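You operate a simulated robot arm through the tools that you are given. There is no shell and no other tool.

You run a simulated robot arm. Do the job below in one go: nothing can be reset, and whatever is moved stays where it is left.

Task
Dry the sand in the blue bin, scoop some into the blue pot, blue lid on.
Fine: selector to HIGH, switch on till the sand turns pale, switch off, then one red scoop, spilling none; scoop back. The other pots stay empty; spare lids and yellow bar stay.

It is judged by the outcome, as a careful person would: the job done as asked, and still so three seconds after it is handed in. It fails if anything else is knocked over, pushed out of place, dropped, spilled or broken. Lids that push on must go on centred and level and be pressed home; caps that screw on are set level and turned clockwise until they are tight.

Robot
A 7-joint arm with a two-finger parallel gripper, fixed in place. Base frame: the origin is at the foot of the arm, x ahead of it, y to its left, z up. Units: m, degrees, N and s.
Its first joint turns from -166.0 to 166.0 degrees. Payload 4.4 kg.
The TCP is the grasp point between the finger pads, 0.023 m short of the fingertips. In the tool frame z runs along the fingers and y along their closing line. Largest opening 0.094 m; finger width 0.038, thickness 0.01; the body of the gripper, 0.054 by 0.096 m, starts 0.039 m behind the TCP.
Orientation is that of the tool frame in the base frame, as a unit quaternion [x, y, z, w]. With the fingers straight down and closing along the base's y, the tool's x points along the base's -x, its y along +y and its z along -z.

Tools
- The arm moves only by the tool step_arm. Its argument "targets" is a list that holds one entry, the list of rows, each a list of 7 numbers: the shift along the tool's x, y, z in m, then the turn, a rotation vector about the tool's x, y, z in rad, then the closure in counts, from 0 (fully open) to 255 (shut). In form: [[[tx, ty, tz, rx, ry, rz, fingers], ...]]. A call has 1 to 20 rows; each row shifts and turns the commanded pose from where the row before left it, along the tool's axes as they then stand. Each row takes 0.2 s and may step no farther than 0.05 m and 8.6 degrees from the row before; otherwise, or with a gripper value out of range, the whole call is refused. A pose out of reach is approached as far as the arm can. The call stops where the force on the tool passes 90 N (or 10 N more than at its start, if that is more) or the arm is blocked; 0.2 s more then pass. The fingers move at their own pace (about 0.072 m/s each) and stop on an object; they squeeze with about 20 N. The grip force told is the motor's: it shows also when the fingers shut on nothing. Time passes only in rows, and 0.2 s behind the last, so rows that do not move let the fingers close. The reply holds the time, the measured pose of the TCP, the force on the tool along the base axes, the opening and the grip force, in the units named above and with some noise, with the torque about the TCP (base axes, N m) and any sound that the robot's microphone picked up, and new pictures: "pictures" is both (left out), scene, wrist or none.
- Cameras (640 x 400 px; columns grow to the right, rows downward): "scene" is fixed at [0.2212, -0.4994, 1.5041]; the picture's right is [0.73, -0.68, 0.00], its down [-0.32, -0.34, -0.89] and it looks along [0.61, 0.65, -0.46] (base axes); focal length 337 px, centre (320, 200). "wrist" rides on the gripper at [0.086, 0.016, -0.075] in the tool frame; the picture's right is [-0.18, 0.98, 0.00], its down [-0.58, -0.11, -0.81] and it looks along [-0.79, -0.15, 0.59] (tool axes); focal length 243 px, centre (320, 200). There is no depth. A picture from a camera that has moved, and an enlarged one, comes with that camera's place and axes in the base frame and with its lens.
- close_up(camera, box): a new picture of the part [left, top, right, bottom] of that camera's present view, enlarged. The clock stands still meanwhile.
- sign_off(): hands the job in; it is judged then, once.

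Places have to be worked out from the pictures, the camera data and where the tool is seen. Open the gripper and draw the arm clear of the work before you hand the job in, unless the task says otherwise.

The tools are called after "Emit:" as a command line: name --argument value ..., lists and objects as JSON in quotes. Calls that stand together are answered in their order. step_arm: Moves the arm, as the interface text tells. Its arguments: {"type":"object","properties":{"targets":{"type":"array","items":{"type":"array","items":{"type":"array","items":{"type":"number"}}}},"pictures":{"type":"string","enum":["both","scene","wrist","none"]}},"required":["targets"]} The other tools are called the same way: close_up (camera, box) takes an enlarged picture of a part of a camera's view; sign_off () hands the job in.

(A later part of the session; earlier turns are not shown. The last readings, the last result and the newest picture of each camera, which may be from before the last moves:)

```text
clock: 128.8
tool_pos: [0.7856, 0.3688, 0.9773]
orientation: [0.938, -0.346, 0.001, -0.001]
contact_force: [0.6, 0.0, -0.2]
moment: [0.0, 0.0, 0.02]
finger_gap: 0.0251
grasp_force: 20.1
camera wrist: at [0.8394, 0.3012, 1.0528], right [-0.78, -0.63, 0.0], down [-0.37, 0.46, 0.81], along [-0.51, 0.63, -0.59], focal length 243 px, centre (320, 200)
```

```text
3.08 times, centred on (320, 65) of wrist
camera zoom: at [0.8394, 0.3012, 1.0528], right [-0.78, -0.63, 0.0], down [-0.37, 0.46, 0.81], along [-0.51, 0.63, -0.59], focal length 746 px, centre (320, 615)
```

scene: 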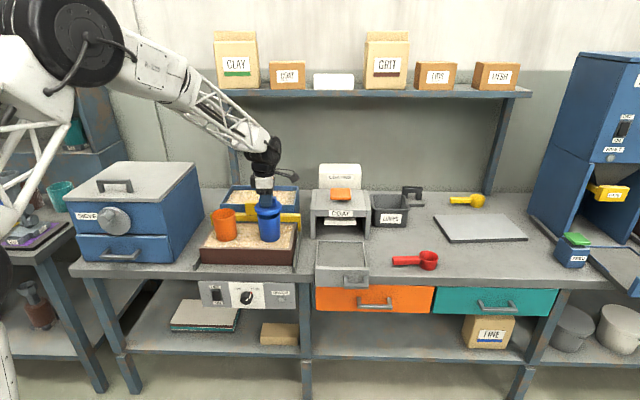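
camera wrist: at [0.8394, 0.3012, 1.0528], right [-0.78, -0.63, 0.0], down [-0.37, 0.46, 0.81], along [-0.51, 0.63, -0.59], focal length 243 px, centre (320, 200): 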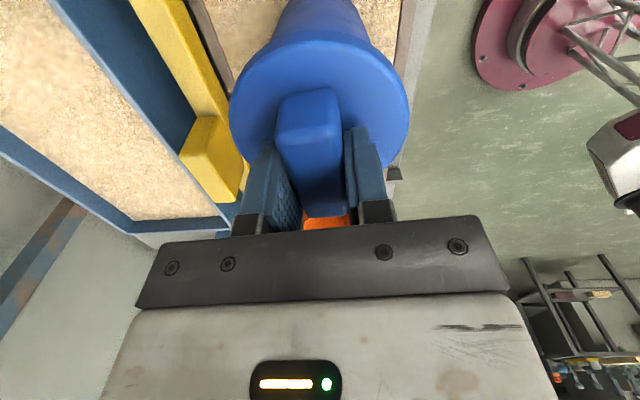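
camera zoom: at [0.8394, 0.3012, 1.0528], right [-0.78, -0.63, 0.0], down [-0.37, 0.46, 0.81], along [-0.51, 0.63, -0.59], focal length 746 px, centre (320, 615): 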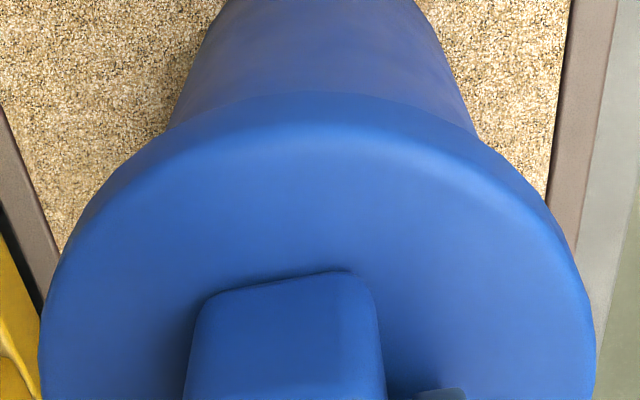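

Lid and pot are aligned within about a millimetre in both directions. Now lowering slowly until contact.

Emit:
step_arm --targets '[[[0, 0, 0.005, 0, 0, 0, 255], [0, 0, 0.005, 0, 0, 0, 255], [0, 0, 0.003, 0, 0, 0, 255]]]' --pictures "scene"

Emit:
close_up --camera "scene" --box '[230, 170, 310, 250]'

```text
clock: 129.6
tool_pos: [0.7854, 0.3688, 0.9647]
orientation: [0.938, -0.346, 0.001, -0.002]
contact_force: [0.1, 0.1, 0.0]
moment: [0.0, 0.01, 0.0]
finger_gap: 0.0256
grasp_force: 19.9
```

scene: 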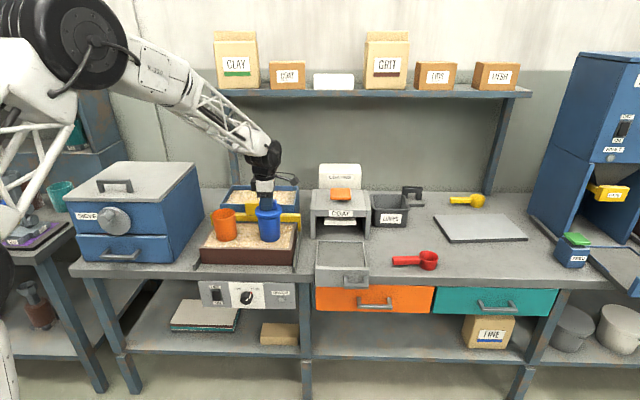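

```text
5.00 times, centred on (270, 210) of scene
camera zoom: at [0.2212, -0.4994, 1.5041], right [0.73, -0.68, 0.0], down [-0.32, -0.34, -0.89], along [0.61, 0.65, -0.46], focal length 1687 px, centre (570, 150)
```

zoom: 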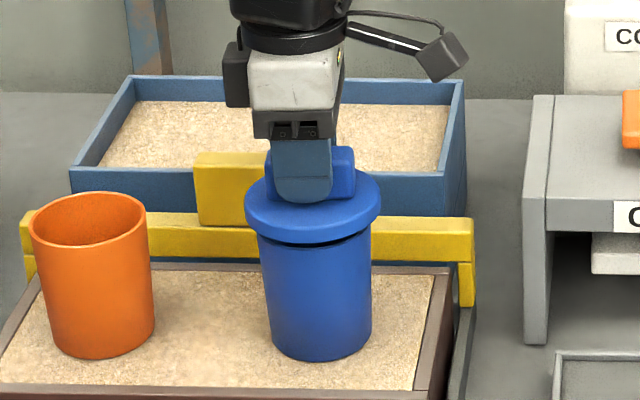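

A thin gap remains, no contact force yet. Continuing down in 2–3 mm steps.

Emit:
step_arm --targets '[[[0, 0, 0.003, 0, 0, 0, 255], [0, 0, 0.003, 0, 0, 0, 255]]]' --pictures "none"

Emit:
close_up --camera "scene" --box '[230, 170, 310, 250]'

```text
clock: 130.2
tool_pos: [0.7848, 0.3711, 0.9597]
orientation: [0.938, -0.345, 0.0, -0.001]
contact_force: [0.5, 0.2, -0.7]
moment: [0.01, -0.04, 0.01]
finger_gap: 0.0257
grasp_force: 20.0
```

```text
5.00 times, centred on (270, 210) of scene
camera zoom: at [0.2212, -0.4994, 1.5041], right [0.73, -0.68, 0.0], down [-0.32, -0.34, -0.89], along [0.61, 0.65, -0.46], focal length 1687 px, centre (570, 150)
```

zoom: 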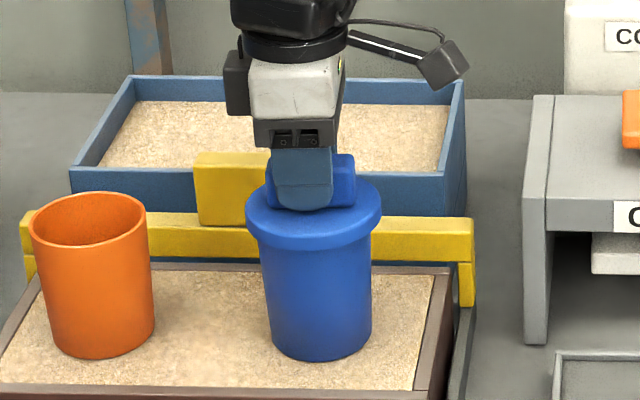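

The lid's skirt is now over the rim with no resistance. I'll keep pressing down in small steps and watch the force.

Emit:
step_arm --targets '[[[0, 0, 0.003, 0, 0, 0, 255], [0, 0, 0.003, 0, 0, 0, 255]]]' --pictures "none"

```text
clock: 130.8
tool_pos: [0.786, 0.3714, 0.9551]
orientation: [0.938, -0.346, 0.001, -0.002]
contact_force: [-3.4, -0.1, 19.2]
moment: [0.01, 0.27, 0.0]
finger_gap: 0.0256
grasp_force: 19.9
```

Contact at TCP z≈0.956 (19 N), slight push toward −x. I'll nudge 1 mm that way and press further.

Emit:
step_arm --targets '[[[-0.0008, 0.0006, 0, 0, 0, 0, 255], [0, 0, 0.002, 0, 0, 0, 255]]]' --pictures "scene"

Emit:
close_up --camera "scene" --box '[230, 170, 310, 250]'

```text
clock: 131.4
tool_pos: [0.7838, 0.3698, 0.9508]
orientation: [0.938, -0.346, 0.001, -0.001]
contact_force: [2.8, 0.9, 18.6]
moment: [-0.02, -0.05, 0.0]
finger_gap: 0.0258
grasp_force: 19.4
```

scene: 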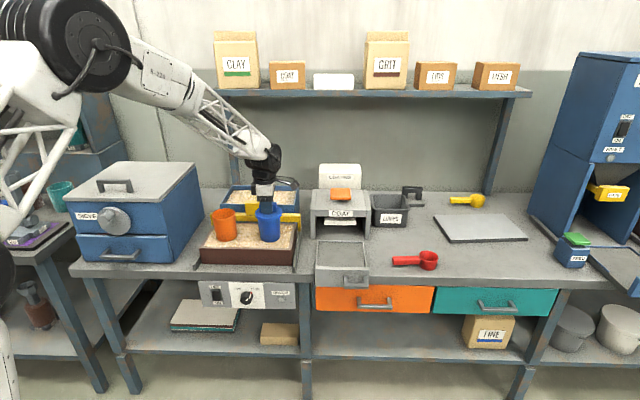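

```text
5.00 times, centred on (270, 210) of scene
camera zoom: at [0.2212, -0.4994, 1.5041], right [0.73, -0.68, 0.0], down [-0.32, -0.34, -0.89], along [0.61, 0.65, -0.46], focal length 1687 px, centre (570, 150)
```

zoom: 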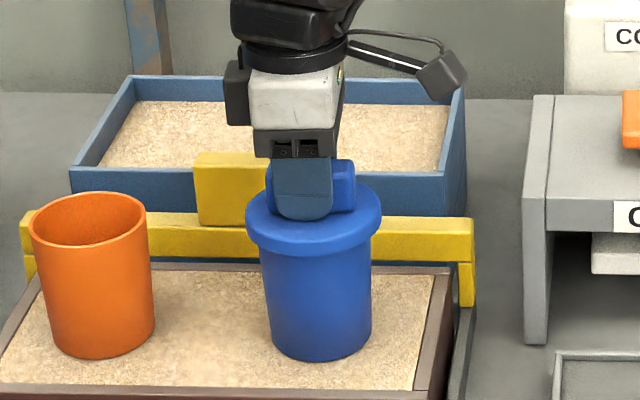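

The lid is going down over the rim at a steady ~19 N. Pressing further in small steps.

Emit:
step_arm --targets '[[[0, 0, 0.0025, 0, 0, 0, 255], [0, 0, 0.0025, 0, 0, 0, 255]]]' --pictures "none"

```text
clock: 132.0
tool_pos: [0.7848, 0.3693, 0.9492]
orientation: [0.938, -0.346, 0.002, -0.002]
contact_force: [-10.2, -5.4, 58.3]
moment: [-0.45, 0.75, 0.0]
finger_gap: 0.0259
grasp_force: 19.2
```

Force has risen to 58 N at z≈0.949. I'll press a little more, toward the limit, listening for it to seat.

Emit:
step_arm --targets '[[[0, 0, 0.002, 0, 0, 0, 255]]]' --pictures "none"

Emit:
close_up --camera "scene" --box '[230, 170, 310, 250]'

```text
clock: 132.5
tool_pos: [0.7863, 0.37, 0.9495]
orientation: [0.938, -0.346, 0.002, -0.004]
contact_force: [1.4, -0.6, 11.8]
moment: [-0.24, 0.2, 0.03]
finger_gap: 0.0255
grasp_force: 20.2
stopped in row 1: the force on the tool passed its limit at 93 N (the readings are from after the stop); the commanded pose is now the measured one
```

```text
5.00 times, centred on (270, 210) of scene
camera zoom: at [0.2212, -0.4994, 1.5041], right [0.73, -0.68, 0.0], down [-0.32, -0.34, -0.89], along [0.61, 0.65, -0.46], focal length 1687 px, centre (570, 150)
```

zoom: 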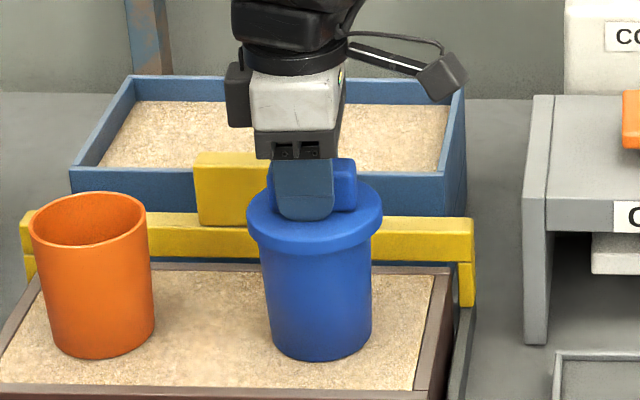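

A firm stop was reached at 93 N with the lid down about 7 mm over the rim and level. I'll release the bar and look at the lid.

Emit:
step_arm --targets '[[[0, 0, 0, 0, 0, 0, 200], [0, 0, 0, 0, 0, 0, 140], [0, 0, 0, 0, 0, 0, 110], [0, 0, -0.01, 0, 0, 0, 110], [0, 0, -0.03, 0, 0, 0, 110], [0, 0, -0.04, 0, 0, 0, 110]]]' --pictures "both"

Emit:
close_up --camera "scene" --box '[230, 170, 310, 250]'

Emit:
close_up --camera "wrist" --box '[210, 0, 430, 200]'

```text
clock: 133.9
tool_pos: [0.7835, 0.3692, 1.0283]
orientation: [0.938, -0.347, 0.003, -0.003]
contact_force: [0.0, 0.1, -0.2]
moment: [-0.01, 0.01, 0.02]
finger_gap: 0.0534
grasp_force: 0.0
camera wrist: at [0.8384, 0.3005, 1.1035], right [-0.78, -0.63, -0.01], down [-0.38, 0.46, 0.81], along [-0.5, 0.63, -0.59], focal length 243 px, centre (320, 200)
```

scene: 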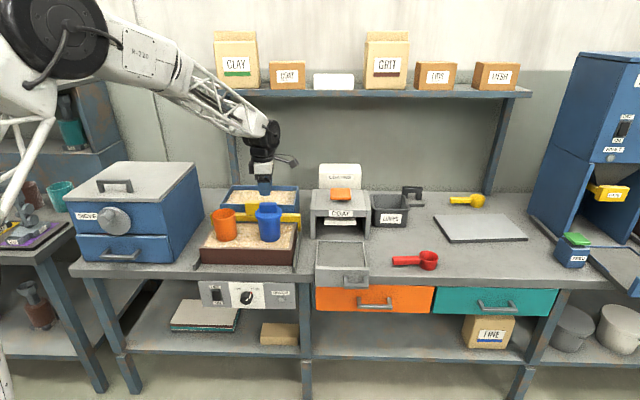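
wrist: 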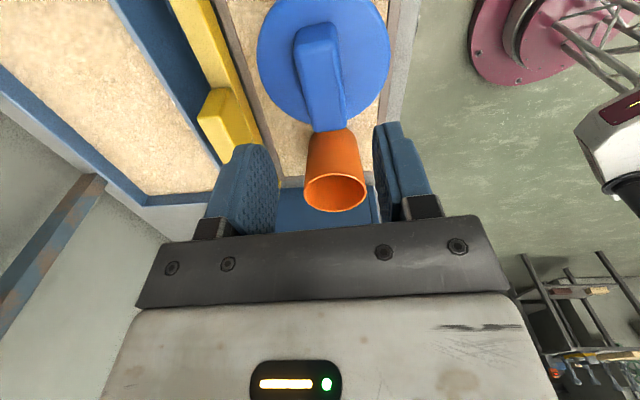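

```text
5.00 times, centred on (270, 210) of scene
camera zoom: at [0.2212, -0.4994, 1.5041], right [0.73, -0.68, 0.0], down [-0.32, -0.34, -0.89], along [0.61, 0.65, -0.46], focal length 1687 px, centre (570, 150)
```

zoom: 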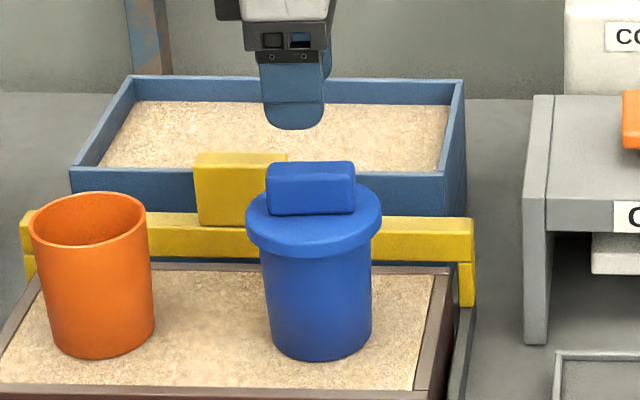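

```text
2.00 times, centred on (320, 100) of wrist
camera zoom: at [0.8384, 0.3005, 1.1035], right [-0.78, -0.63, -0.01], down [-0.38, 0.46, 0.81], along [-0.5, 0.63, -0.59], focal length 485 px, centre (320, 400)
```

zoom: 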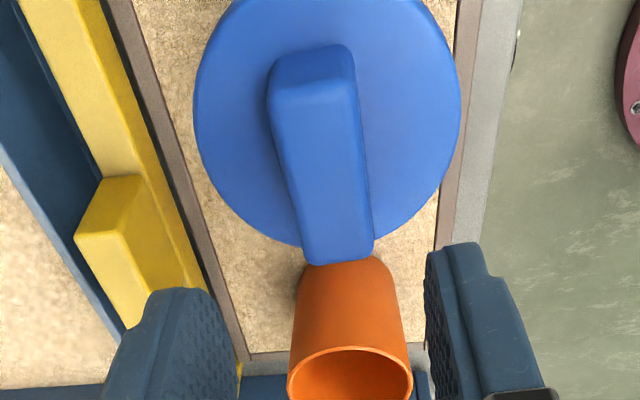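

Lid is on; I'll check closely that it's level and seated.

Emit:
close_up --camera "scene" --box '[250, 195, 290, 245]'

```text
8.00 times, centred on (270, 220) of scene
camera zoom: at [0.2212, -0.4994, 1.5041], right [0.73, -0.68, 0.0], down [-0.32, -0.34, -0.89], along [0.61, 0.65, -0.46], focal length 2699 px, centre (720, 40)
```

zoom: 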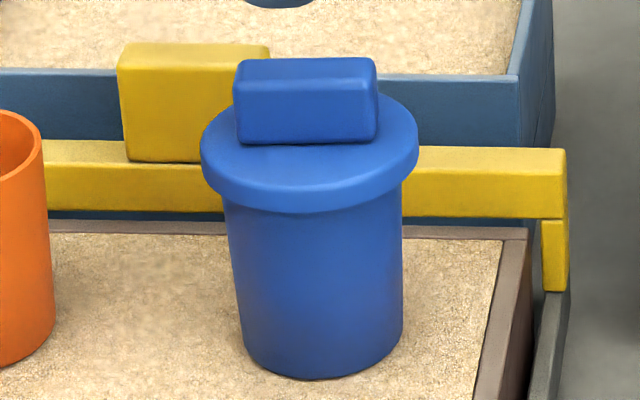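

The lid sits level and centred (same ellipse slant as the pot's own rim). To be sure it's home, I'll press once more on top of the bar with closed fingers.

Emit:
step_arm --targets '[[[0, 0, 0, 0, 0, 0, 255], [0, 0, 0, 0, 0, 0, 255], [0, 0, 0.03, 0, 0, 0, 255], [0, 0, 0.02, 0, 0, 0, 255]]]' --pictures "wrist"

Emit:
close_up --camera "scene" --box '[230, 170, 310, 250]'

```text
clock: 134.9
tool_pos: [0.7855, 0.3703, 0.9827]
orientation: [0.938, -0.346, 0.003, -0.005]
contact_force: [-5.1, -0.3, 29.2]
moment: [0.11, 0.32, 0.0]
finger_gap: 0.0
grasp_force: 19.4
camera wrist: at [0.8393, 0.301, 1.0577], right [-0.78, -0.63, -0.01], down [-0.38, 0.46, 0.81], along [-0.5, 0.63, -0.59], focal length 243 px, centre (320, 200)
```

wrist: 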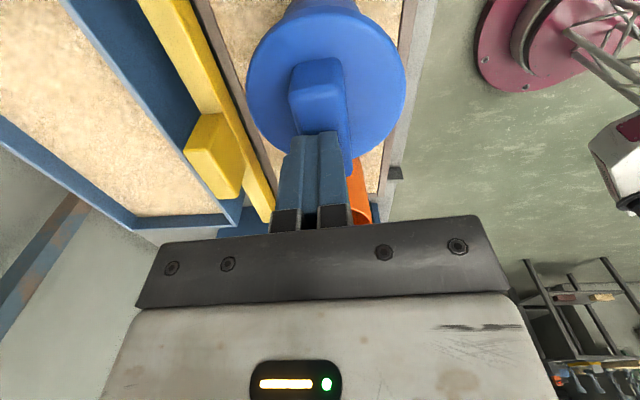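

```text
5.00 times, centred on (270, 210) of scene
camera zoom: at [0.2212, -0.4994, 1.5041], right [0.73, -0.68, 0.0], down [-0.32, -0.34, -0.89], along [0.61, 0.65, -0.46], focal length 1687 px, centre (570, 150)
```

zoom: 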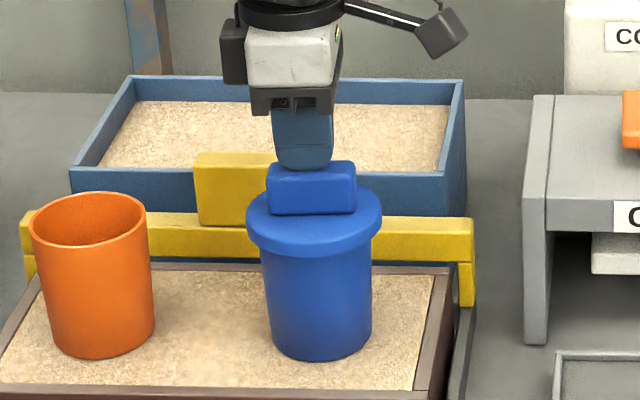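

Fingertips are already on the bar (29 N). I'll press down in small steps to see if it yields further.

Emit:
step_arm --targets '[[[0, 0, 0.002, 0, 0, 0, 255], [0, 0, 0.002, 0, 0, 0, 255]]]' --pictures "none"

```text
clock: 135.7
tool_pos: [0.788, 0.3721, 0.983]
orientation: [0.938, -0.345, 0.005, -0.007]
contact_force: [3.0, 1.6, 9.1]
moment: [0.14, 0.08, 0.02]
finger_gap: 0.0
grasp_force: 19.7
stopped in row 2: the force on the tool passed its limit at 106 N (the readings are from after the stop); the commanded pose is now the measured one
```

At 106 N the lid doesn't move at all, so it is home. I'll lift off straight up and inspect.

Emit:
step_arm --targets '[[[0, 0, -0.02, 0, 0, 0, 255], [0, 0, -0.045, 0, 0, 0, 255], [0, 0, -0.045, 0, 0, 0, 100], [0, 0, -0.045, 0, 0, 0, 0], [0, 0, -0.03, 0, 0, 0, 0]]]' --pictures "both"

Emit:
close_up --camera "scene" --box '[250, 195, 290, 245]'

Emit:
close_up --camera "scene" --box '[195, 175, 310, 275]'

```text
clock: 136.9
tool_pos: [0.7834, 0.37, 1.1663]
orientation: [0.938, -0.346, 0.004, -0.006]
contact_force: [0.5, 1.0, -0.4]
moment: [-0.01, 0.03, 0.05]
finger_gap: 0.094
grasp_force: 0.1
camera wrist: at [0.8365, 0.3007, 1.2414], right [-0.78, -0.63, -0.01], down [-0.38, 0.45, 0.81], along [-0.5, 0.63, -0.59], focal length 243 px, centre (320, 200)
```

scene: 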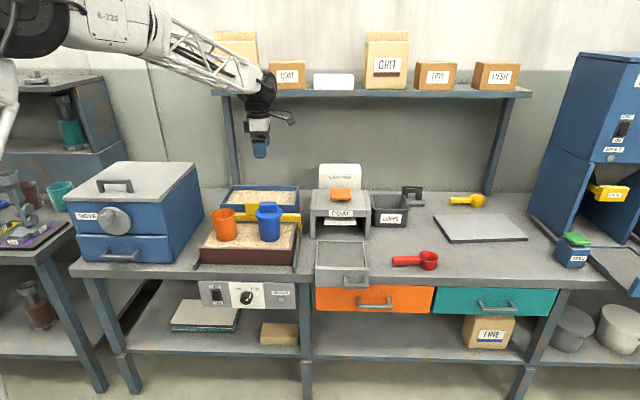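
wrist: 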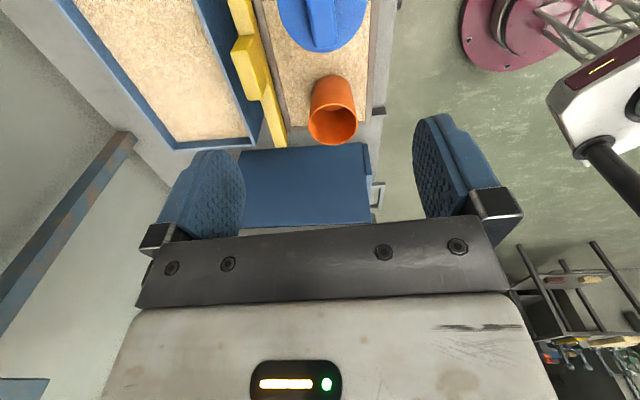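

```text
8.00 times, centred on (270, 220) of scene
camera zoom: at [0.2212, -0.4994, 1.5041], right [0.73, -0.68, 0.0], down [-0.32, -0.34, -0.89], along [0.61, 0.65, -0.46], focal length 2699 px, centre (720, 40)
```

zoom: 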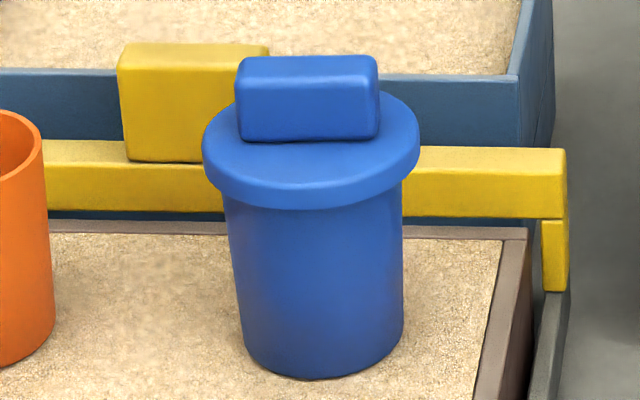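

```text
4.00 times, centred on (252, 225) of scene
camera zoom: at [0.2212, -0.4994, 1.5041], right [0.73, -0.68, 0.0], down [-0.32, -0.34, -0.89], along [0.61, 0.65, -0.46], focal length 1349 px, centre (590, 100)
```

zoom: 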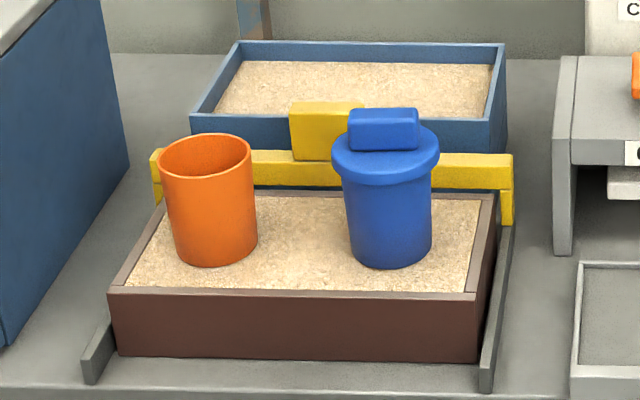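

The lid looks seated and level, but appears to have shifted by about a millimetre in this view, so I want a side-on look. I'll move to the right of the pot and pitch the camera to horizontal.

Emit:
step_arm --targets '[[[0.0415, 0.0073, 0, 0, 0, 0, 0], [0.0415, 0.0073, 0, 0, 0, 0, 0], [0.0415, 0.0073, 0, 0, 0, 0, 0], [0.0415, 0.0073, 0, 0, 0, 0, 0], [0, 0, 0.0425, 0, 0, 0, 0], [0, 0, 0.0425, 0, 0, 0, 0], [0, 0, 0.0425, 0, 0, 0, 0], [0, 0, 0.0425, 0, 0, 0, 0], [0, 0, 0, 0, -0.126, 0, 0], [0, 0, 0, 0, -0.126, 0, 0], [0, 0, 0, 0, -0.126, 0, 0], [0, 0, 0, 0, -0.126, 0, 0]]]' --pictures "both"

```text
clock: 139.5
tool_pos: [0.8939, 0.2415, 0.9968]
orientation: [0.91, -0.333, -0.231, -0.093]
contact_force: [-0.6, 0.2, 0.0]
moment: [0.01, -0.02, 0.0]
finger_gap: 0.094
grasp_force: 0.1
camera wrist: at [0.9675, 0.1559, 1.0211], right [-0.76, -0.64, 0.07], down [-0.03, 0.15, 0.99], along [-0.65, 0.75, -0.14], focal length 243 px, centre (320, 200)
```

scene: 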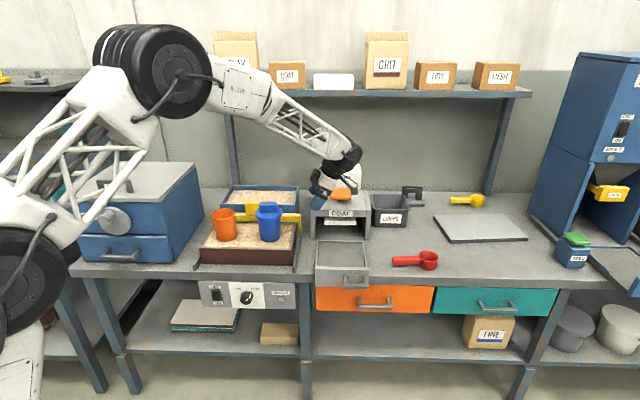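
wrist: 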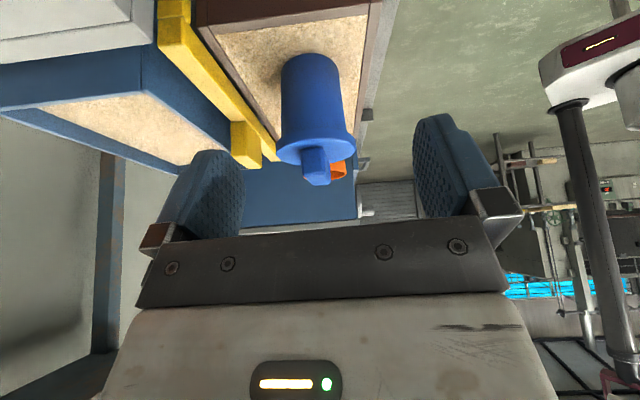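

I'll shift slightly toward the bench front and lower the camera to lid height.

Emit:
step_arm --targets '[[[0, 0.03, 0, 0, 0, 0, 0], [0.0242, 0, 0.0394, 0, -0.08, 0, 0]]]' --pictures "wrist"

Emit:
close_up --camera "wrist" --box '[220, 40, 380, 200]'

```text
clock: 140.1
tool_pos: [0.8766, 0.2163, 0.9501]
orientation: [0.9, -0.329, -0.266, -0.106]
contact_force: [-0.5, 0.4, 0.7]
moment: [0.02, -0.03, 0.0]
finger_gap: 0.0943
grasp_force: 0.0
camera wrist: at [0.9515, 0.1316, 0.9658], right [-0.76, -0.65, 0.08], down [0.03, 0.1, 0.99], along [-0.65, 0.75, -0.06], focal length 243 px, centre (320, 200)
```

wrist: 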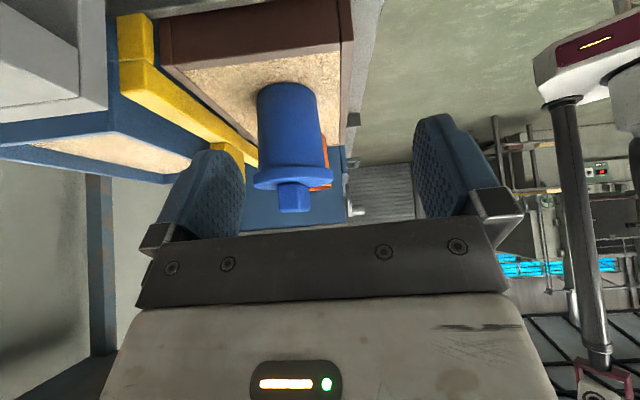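

```text
2.50 times, centred on (300, 120) of wrist
camera zoom: at [0.9515, 0.1316, 0.9658], right [-0.76, -0.65, 0.08], down [0.03, 0.1, 0.99], along [-0.65, 0.75, -0.06], focal length 606 px, centre (370, 400)
```

zoom: 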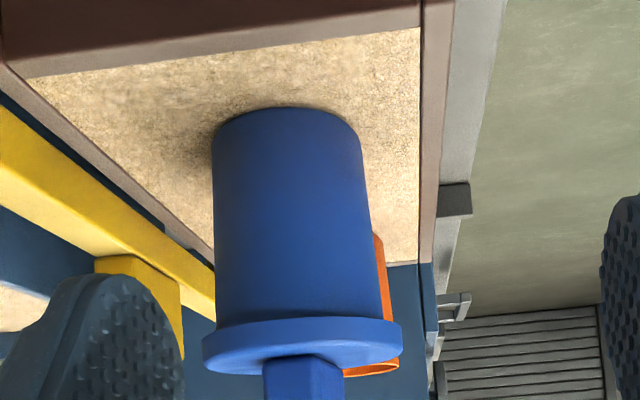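

The side view shows the lid level and overlapping evenly all round within about a millimetre. I'll re-check it in the fixed camera for any creep.

Emit:
close_up --camera "scene" --box '[250, 195, 290, 245]'

Emit:
close_up --camera "wrist" --box '[250, 130, 350, 220]'

```text
8.00 times, centred on (270, 220) of scene
camera zoom: at [0.2212, -0.4994, 1.5041], right [0.73, -0.68, 0.0], down [-0.32, -0.34, -0.89], along [0.61, 0.65, -0.46], focal length 2699 px, centre (720, 40)
```

zoom: 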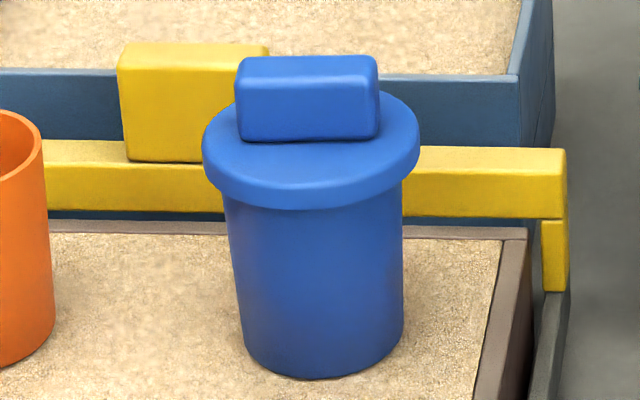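

```text
4.44 times, centred on (300, 175) of wrist
camera zoom: at [0.9515, 0.1316, 0.9658], right [-0.76, -0.65, 0.08], down [0.03, 0.1, 0.99], along [-0.65, 0.75, -0.06], focal length 1078 px, centre (409, 311)
```

zoom: 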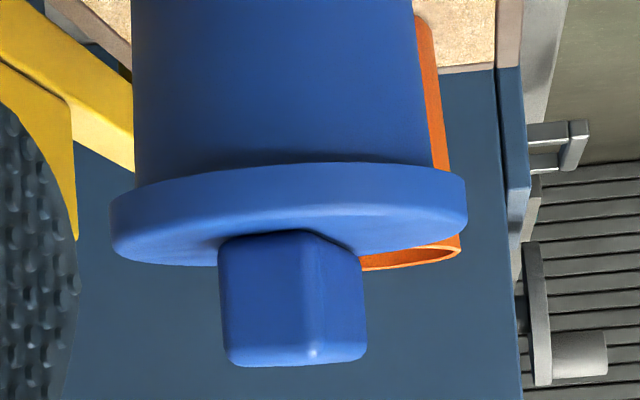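

This side view suggests the front side of the lid may be slightly high; I'll enlarge further to measure its tilt against the pot.

Emit:
close_up --camera "wrist" --box '[245, 140, 345, 200]'

Emit:
close_up --camera "wrist" --box '[240, 70, 350, 220]'

```text
6.40 times, centred on (295, 170) of wrist
camera zoom: at [0.9515, 0.1316, 0.9658], right [-0.76, -0.65, 0.08], down [0.03, 0.1, 0.99], along [-0.65, 0.75, -0.06], focal length 1553 px, centre (480, 392)
```

zoom: 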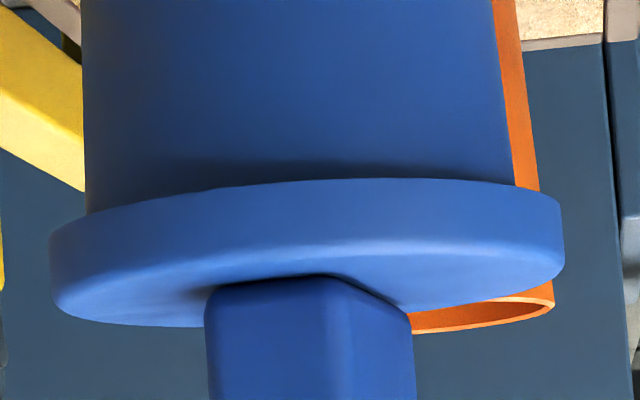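

```text
2.67 times, centred on (295, 145) of wrist
camera zoom: at [0.9515, 0.1316, 0.9658], right [-0.76, -0.65, 0.08], down [0.03, 0.1, 0.99], along [-0.65, 0.75, -0.06], focal length 647 px, centre (387, 347)
```

zoom: 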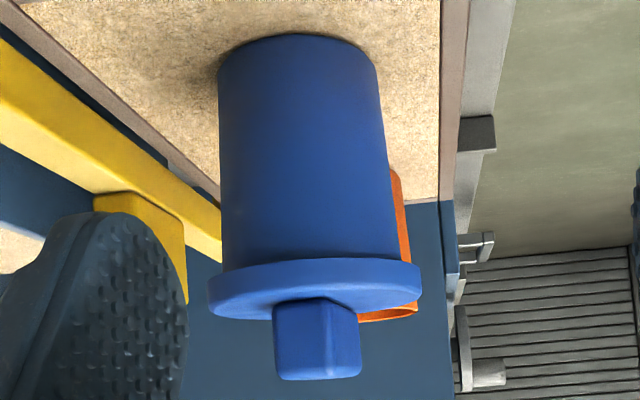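

The lid measures level within about 1° and within ~1 mm of centre. As a final check that it is truly home, I'll return above it, trim the tool exactly vertical, and do a careful touch test on the bar.

Emit:
step_arm --targets '[[[-0.0248, 0, -0.0375, 0, 0, 0, 0], [-0.0248, 0, -0.0375, 0, 0, 0, 0], [-0.0138, 0, -0.0208, 0, 0.08, 0, 0], [0, 0, 0, 0, 0.126, 0, 0], [0, 0, 0, 0, 0.126, 0, 0], [0, 0, 0, 0, 0.126, 0, 0], [0, 0, 0, 0, 0.126, 0, 255]]]' --pictures "none"

```text
clock: 141.7
tool_pos: [0.8764, 0.2161, 1.0636]
orientation: [0.938, -0.346, 0.007, -0.006]
contact_force: [-0.3, 0.6, 0.6]
moment: [0.0, 0.01, 0.02]
finger_gap: 0.0384
grasp_force: 0.0
```

I'll trim the 1° tilt and move back above the lid with fingers closed.

Emit:
step_arm --targets '[[[0, 0, 0, -0.016, -0.009, 0, 255], [-0.0422, -0.0144, 0.009, 0, 0, 0, 255], [-0.0422, -0.0144, 0.009, 0, 0, 0, 255], [-0.0422, -0.0144, 0.009, 0, 0, 0, 255], [-0.0422, -0.0144, 0.009, 0, 0, 0, 255], [0, 0, 0, 0, 0, 0, 255]]]' --pictures "both"

Emit:
close_up --camera "wrist" --box '[210, 0, 430, 200]'

Emit:
close_up --camera "scene" --box '[230, 170, 310, 250]'

```text
clock: 143.1
tool_pos: [0.7838, 0.3706, 1.028]
orientation: [0.938, -0.347, -0.002, 0.0]
contact_force: [0.8, 0.3, -0.3]
moment: [-0.02, 0.0, 0.0]
finger_gap: 0.0
grasp_force: 20.1
camera wrist: at [0.8383, 0.3023, 1.1043], right [-0.78, -0.63, 0.0], down [-0.37, 0.46, 0.81], along [-0.51, 0.63, -0.59], focal length 243 px, centre (320, 200)
```

scene: 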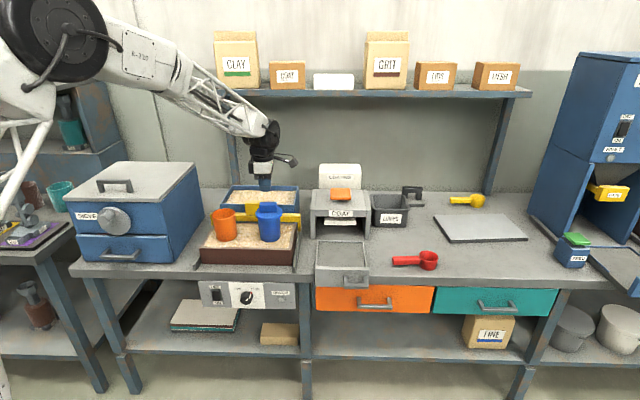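
wrist: 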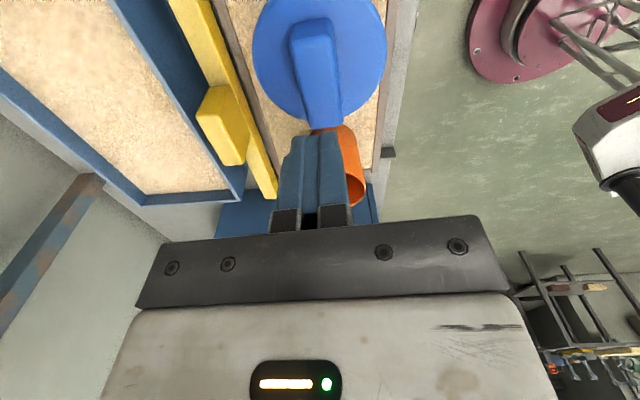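

```text
2.00 times, centred on (320, 100) of wrist
camera zoom: at [0.8383, 0.3023, 1.1043], right [-0.78, -0.63, 0.0], down [-0.37, 0.46, 0.81], along [-0.51, 0.63, -0.59], focal length 485 px, centre (320, 400)
```

zoom: 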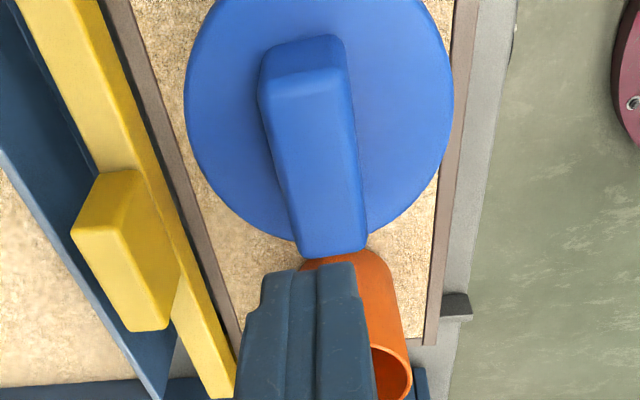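

```text
5.00 times, centred on (270, 210) of scene
camera zoom: at [0.2212, -0.4994, 1.5041], right [0.73, -0.68, 0.0], down [-0.32, -0.34, -0.89], along [0.61, 0.65, -0.46], focal length 1687 px, centre (570, 150)
```

zoom: 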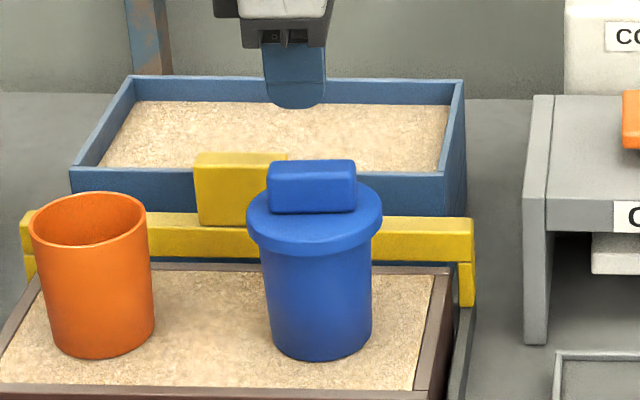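

Lid centre computes to about [0.7856, 0.369], matching the pot's, with its flange at rim height. I'll make one last truly vertical, centred press to confirm it's seated evenly.

Emit:
step_arm --targets '[[[0.0024, 0, 0.02, 0, 0, 0, 255], [0, 0, 0.018, 0, 0, 0, 255], [0, 0, 0.003, 0, 0, 0, 255], [0, 0, 0.002, 0, 0, 0, 255]]]' --pictures "none"

```text
clock: 144.1
tool_pos: [0.7853, 0.3681, 0.9866]
orientation: [0.938, -0.346, -0.002, 0.0]
contact_force: [0.4, 0.0, -0.7]
moment: [0.0, 0.06, 0.0]
finger_gap: 0.0
grasp_force: 19.7
```

Emit:
step_arm --targets '[[[0, 0, 0.002, 0, 0, 0, 255], [0, 0, 0.002, 0, 0, 0, 255]]]' --pictures "none"

```text
clock: 144.7
tool_pos: [0.7855, 0.3686, 0.9821]
orientation: [0.938, -0.346, -0.002, 0.001]
contact_force: [0.0, -1.1, 0.4]
moment: [-0.02, -0.02, 0.0]
finger_gap: 0.0002
grasp_force: 19.8
```

No contact yet at z≈0.982; continuing in 1.5 mm steps.

Emit:
step_arm --targets '[[[0, 0, 0.0015, 0, 0, 0, 255], [0, 0, 0.0015, 0, 0, 0, 255]]]' --pictures "none"

```text
clock: 145.3
tool_pos: [0.7864, 0.3694, 0.9816]
orientation: [0.938, -0.346, 0.0, -0.002]
contact_force: [-5.0, -0.5, 30.2]
moment: [-0.01, 0.14, -0.01]
finger_gap: 0.0
grasp_force: 20.1
```

Contact at the same height as before (30 N at z≈0.982). Pressing to roughly 70 N.

Emit:
step_arm --targets '[[[0, 0, 0.0015, 0, 0, 0, 255], [0, 0, 0.001, 0, 0, 0, 255]]]' --pictures "none"

```text
clock: 145.9
tool_pos: [0.7871, 0.3698, 0.982]
orientation: [0.938, -0.346, 0.0, -0.003]
contact_force: [-7.9, -1.9, 76.1]
moment: [-0.06, 0.3, -0.02]
finger_gap: 0.0
grasp_force: 20.0
```

76 N with no movement at all: the lid is solidly home. Lifting straight off.

Emit:
step_arm --targets '[[[0, 0, -0.008, 0, 0, 0, 255], [0, 0, -0.04, 0, 0, 0, 255], [0, 0, -0.045, 0, 0, 0, 255], [0, 0, -0.045, 0, 0, 0, 0], [0, 0, -0.04, 0, 0, 0, 0]]]' --pictures "both"

Emit:
close_up --camera "scene" --box '[250, 195, 290, 245]'

```text
clock: 147.1
tool_pos: [0.7865, 0.3689, 1.1534]
orientation: [0.938, -0.346, -0.003, 0.001]
contact_force: [1.3, 0.2, 0.0]
moment: [-0.02, 0.02, -0.01]
finger_gap: 0.0828
grasp_force: 0.4
camera wrist: at [0.8413, 0.3001, 1.2289], right [-0.78, -0.63, 0.0], down [-0.37, 0.46, 0.81], along [-0.51, 0.63, -0.59], focal length 243 px, centre (320, 200)
```

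scene: 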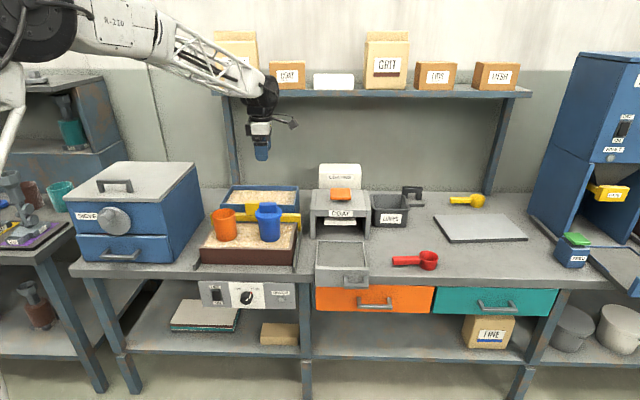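
wrist: 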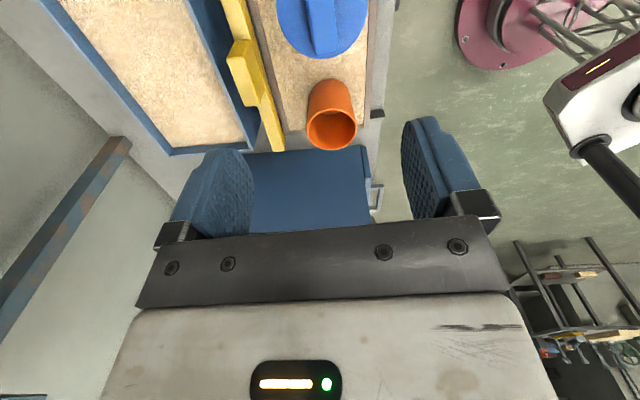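

```text
8.00 times, centred on (270, 220) of scene
camera zoom: at [0.2212, -0.4994, 1.5041], right [0.73, -0.68, 0.0], down [-0.32, -0.34, -0.89], along [0.61, 0.65, -0.46], focal length 2699 px, centre (720, 40)
```

zoom: 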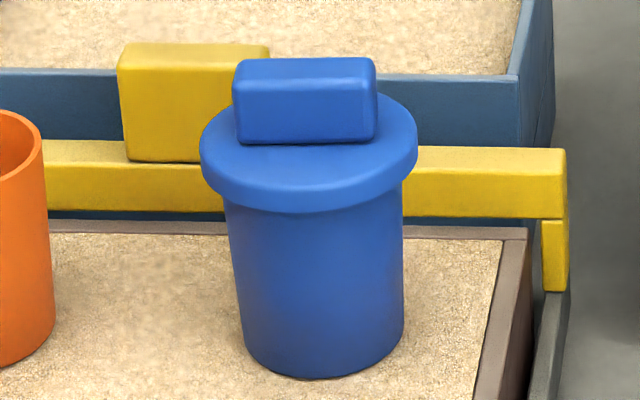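

The lid rests level, but it shifted a millimetre or two between presses, so I want to be sure it's gripping the pot rather than just sitting on it. I'll take hold of the bar again and test with a very small upward pull.

Emit:
step_arm --targets '[[[0, 0, 0.045, 0, 0, 0, 60], [0, 0, 0.045, 0, 0, 0, 60], [0, 0, 0.045, 0, 0, 0, 60], [0, 0, 0.045, 0, 0, 0, 60]]]' --pictures "wrist"

Emit:
close_up --camera "scene" --box '[230, 170, 310, 250]'

```text
clock: 148.1
tool_pos: [0.7872, 0.3683, 0.9744]
orientation: [0.938, -0.346, -0.001, 0.0]
contact_force: [1.1, 0.2, 0.1]
moment: [0.0, 0.01, -0.01]
finger_gap: 0.0717
grasp_force: 0.1
camera wrist: at [0.8412, 0.2993, 1.0503], right [-0.78, -0.63, 0.0], down [-0.37, 0.46, 0.81], along [-0.51, 0.63, -0.59], focal length 243 px, centre (320, 200)
```

wrist: 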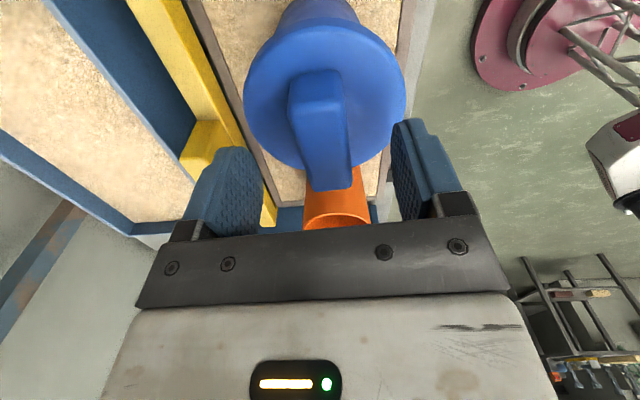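

```text
5.00 times, centred on (270, 210) of scene
camera zoom: at [0.2212, -0.4994, 1.5041], right [0.73, -0.68, 0.0], down [-0.32, -0.34, -0.89], along [0.61, 0.65, -0.46], focal length 1687 px, centre (570, 150)
```

zoom: 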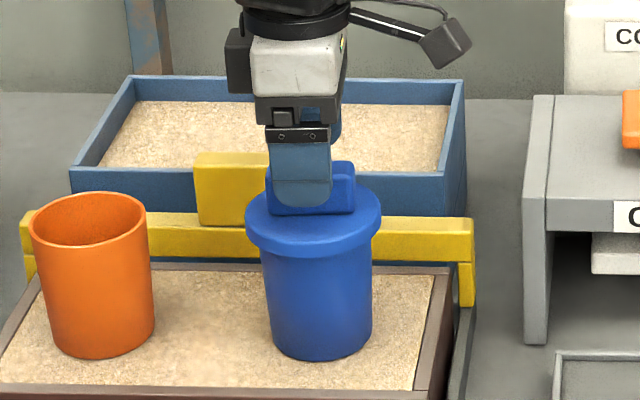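

Fingers straddle the bar, well aligned. I'll go down another 19 mm, close gently, and re-read.

Emit:
step_arm --targets '[[[0, 0.001, 0.012, 0, 0, 0, 60], [0, 0, 0.007, 0, 0, 0, 60], [0, 0, 0, 0, 0, 0, 160], [0, 0, 0, 0, 0, 0, 220], [0, 0, 0, 0, 0, 0, 255], [0, 0, 0, 0, 0, 0, 255]]]' --pictures "wrist"

```text
clock: 149.5
tool_pos: [0.7857, 0.3678, 0.9543]
orientation: [0.938, -0.346, -0.003, 0.0]
contact_force: [-0.2, 0.2, -0.1]
moment: [-0.01, 0.03, -0.01]
finger_gap: 0.0252
grasp_force: 19.6
camera wrist: at [0.8399, 0.2986, 1.0308], right [-0.78, -0.63, 0.0], down [-0.37, 0.46, 0.81], along [-0.51, 0.63, -0.59], focal length 243 px, centre (320, 200)
```

wrist: 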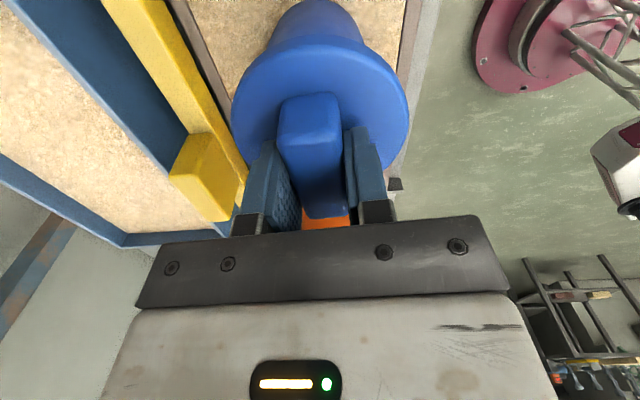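

Gripped with no side force. Now a 2 mm upward pull to feel the retention.

Emit:
step_arm --targets '[[[0, 0, -0.001, 0, 0, 0, 255], [0, 0, -0.001, 0, 0, 0, 255]]]' --pictures "none"

Emit:
close_up --camera "scene" --box '[250, 195, 290, 245]'

```text
clock: 150.1
tool_pos: [0.7845, 0.3677, 0.9575]
orientation: [0.938, -0.346, -0.002, 0.001]
contact_force: [0.6, -0.1, -0.3]
moment: [-0.02, 0.01, -0.03]
finger_gap: 0.0254
grasp_force: 20.1
```

```text
8.00 times, centred on (270, 220) of scene
camera zoom: at [0.2212, -0.4994, 1.5041], right [0.73, -0.68, 0.0], down [-0.32, -0.34, -0.89], along [0.61, 0.65, -0.46], focal length 2699 px, centre (720, 40)
```

zoom: 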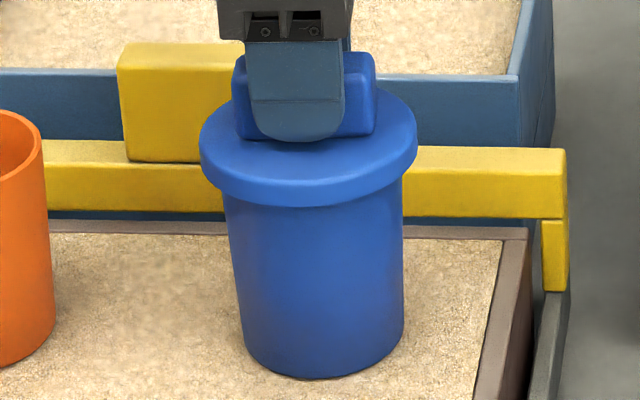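

The lid lifts with practically no resistance, so I can't tell whether it engages. I'll raise it, tip it, and look at its underside with the fixed camera to understand how it fits.

Emit:
step_arm --targets '[[[0, 0, -0.02, 0, 0, 0, 255], [0, 0, -0.045, 0, 0, 0, 255], [0, 0, -0.045, 0, 0, 0, 255], [0, 0, -0.045, 0, 0, 0, 255], [0, 0, -0.045, 0, 0, 0, 255]]]' --pictures "both"

Emit:
close_up --camera "scene" --box '[230, 130, 310, 250]'

```text
clock: 151.3
tool_pos: [0.785, 0.3685, 1.1568]
orientation: [0.938, -0.346, -0.003, 0.0]
contact_force: [0.0, 0.3, -0.9]
moment: [-0.02, 0.02, 0.03]
finger_gap: 0.0253
grasp_force: 20.6
camera wrist: at [0.8395, 0.2995, 1.2325], right [-0.78, -0.63, 0.0], down [-0.37, 0.46, 0.81], along [-0.51, 0.63, -0.59], focal length 243 px, centre (320, 200)
```

scene: 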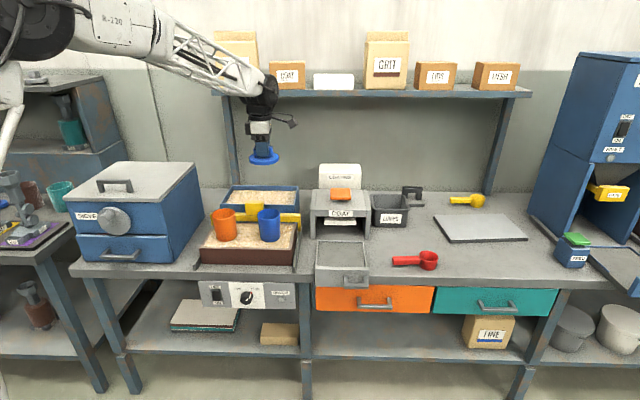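
wrist: 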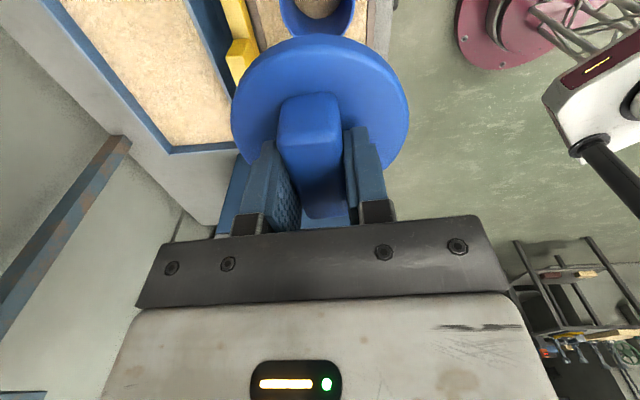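

```text
3.33 times, centred on (270, 190) of scene
camera zoom: at [0.2212, -0.4994, 1.5041], right [0.73, -0.68, 0.0], down [-0.32, -0.34, -0.89], along [0.61, 0.65, -0.46], focal length 1124 px, centre (487, 233)
```

zoom: 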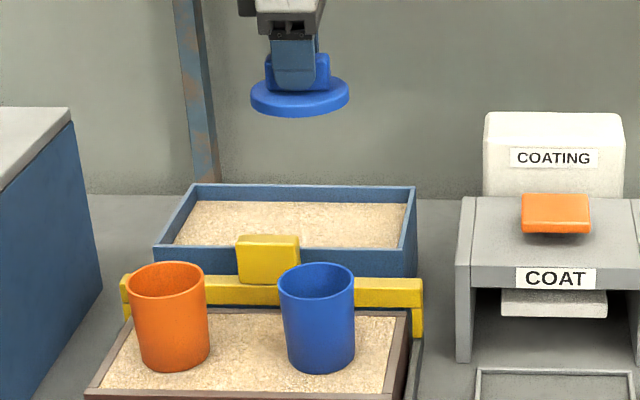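

Now tipping the lid toward the fixed camera to view its underside (high above everything).

Emit:
step_arm --targets '[[[0, 0, -0.02, -0.1245, -0.0568, 0, 255], [0, 0, -0.02, -0.1245, -0.0568, 0, 255], [0, 0, 0, -0.1245, -0.0568, 0, 255], [0, 0, 0, -0.1245, -0.0568, 0, 255], [0, 0, 0, -0.1245, -0.0568, 0, 255], [0, 0, 0, -0.1245, -0.0568, 0, 255], [0, 0, 0, -0.1245, -0.0568, 0, 255]]]' --pictures "scene"

Emit:
close_up --camera "scene" --box '[220, 100, 310, 190]'

```text
clock: 152.9
tool_pos: [0.7874, 0.3691, 1.1975]
orientation: [0.872, -0.321, -0.261, 0.261]
contact_force: [0.0, 0.6, -1.8]
moment: [0.01, 0.01, 0.0]
finger_gap: 0.0251
grasp_force: 20.0
out of reach, approached as far as the arm can: row 6, 7
```

scene: 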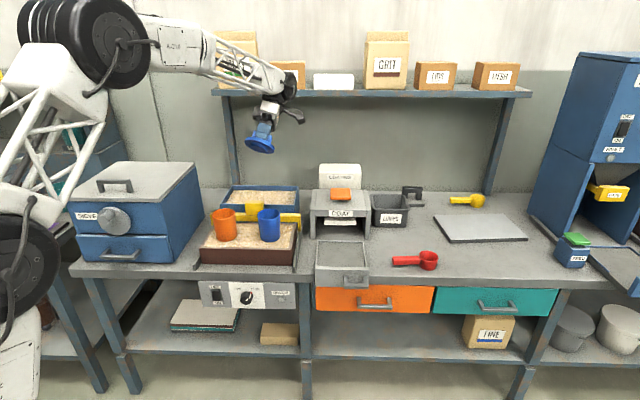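

```text
4.44 times, centred on (265, 145) of scene
camera zoom: at [0.2212, -0.4994, 1.5041], right [0.73, -0.68, 0.0], down [-0.32, -0.34, -0.89], along [0.61, 0.65, -0.46], focal length 1499 px, centre (564, 444)
```

zoom: 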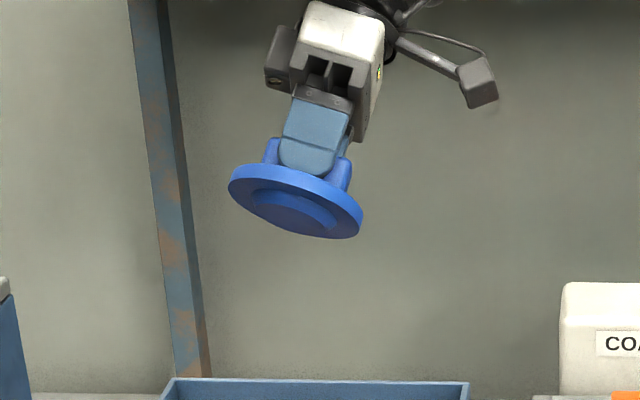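

The underside shows a raised plug inside the flange. I'll enlarge it to compare the plug with the pot's mouth.

Emit:
close_up --camera "scene" --box '[248, 130, 276, 160]'

Emit:
close_up --camera "scene" --box '[250, 200, 290, 245]'

```text
13.33 times, centred on (262, 145) of scene
camera zoom: at [0.2212, -0.4994, 1.5041], right [0.73, -0.68, 0.0], down [-0.32, -0.34, -0.89], along [0.61, 0.65, -0.46], focal length 4498 px, centre (1093, 933)
```

zoom: 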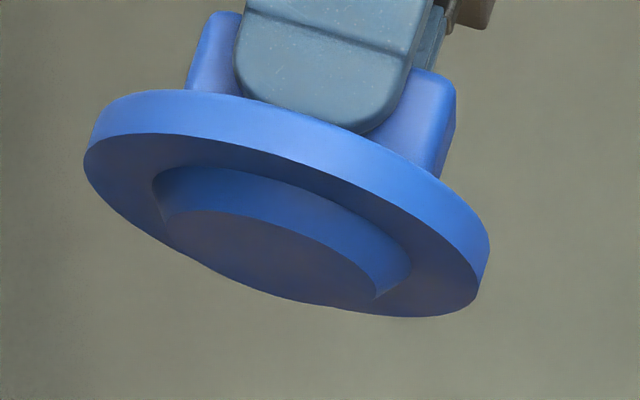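

```text
8.89 times, centred on (270, 222) of scene
camera zoom: at [0.2212, -0.4994, 1.5041], right [0.73, -0.68, 0.0], down [-0.32, -0.34, -0.89], along [0.61, 0.65, -0.46], focal length 2999 px, centre (764, 0)
```

zoom: 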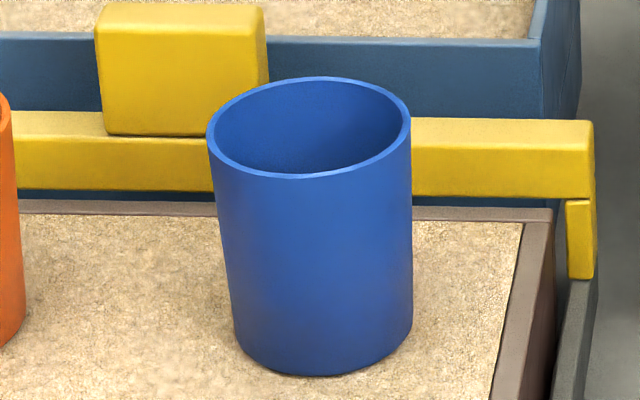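

The lid has a central plug and a flange that rests on the rim; it had been fully seated with the plug inside. I'll level it again and put it back, this time trimming about 2–3 mm in V so it is better centred.

Emit:
step_arm --targets '[[[0, 0, 0, 0.1144, 0.0528, 0.0002, 255], [0, 0, 0, 0.1144, 0.0528, 0.0002, 255], [0, 0, 0, 0.1144, 0.0528, 0.0002, 255], [0, 0, 0, 0.1144, 0.0528, 0.0002, 255], [0, 0, 0, 0.1144, 0.0528, 0.0002, 255], [0, 0, 0, 0.1144, 0.0528, 0.0002, 255], [0, 0, 0, 0, 0, 0, 255]]]' --pictures "none"

```text
clock: 154.5
tool_pos: [0.7885, 0.3676, 1.1969]
orientation: [0.939, -0.345, 0.0, 0.0]
contact_force: [0.2, -0.5, -1.3]
moment: [0.0, 0.01, 0.02]
finger_gap: 0.0255
grasp_force: 19.7
```

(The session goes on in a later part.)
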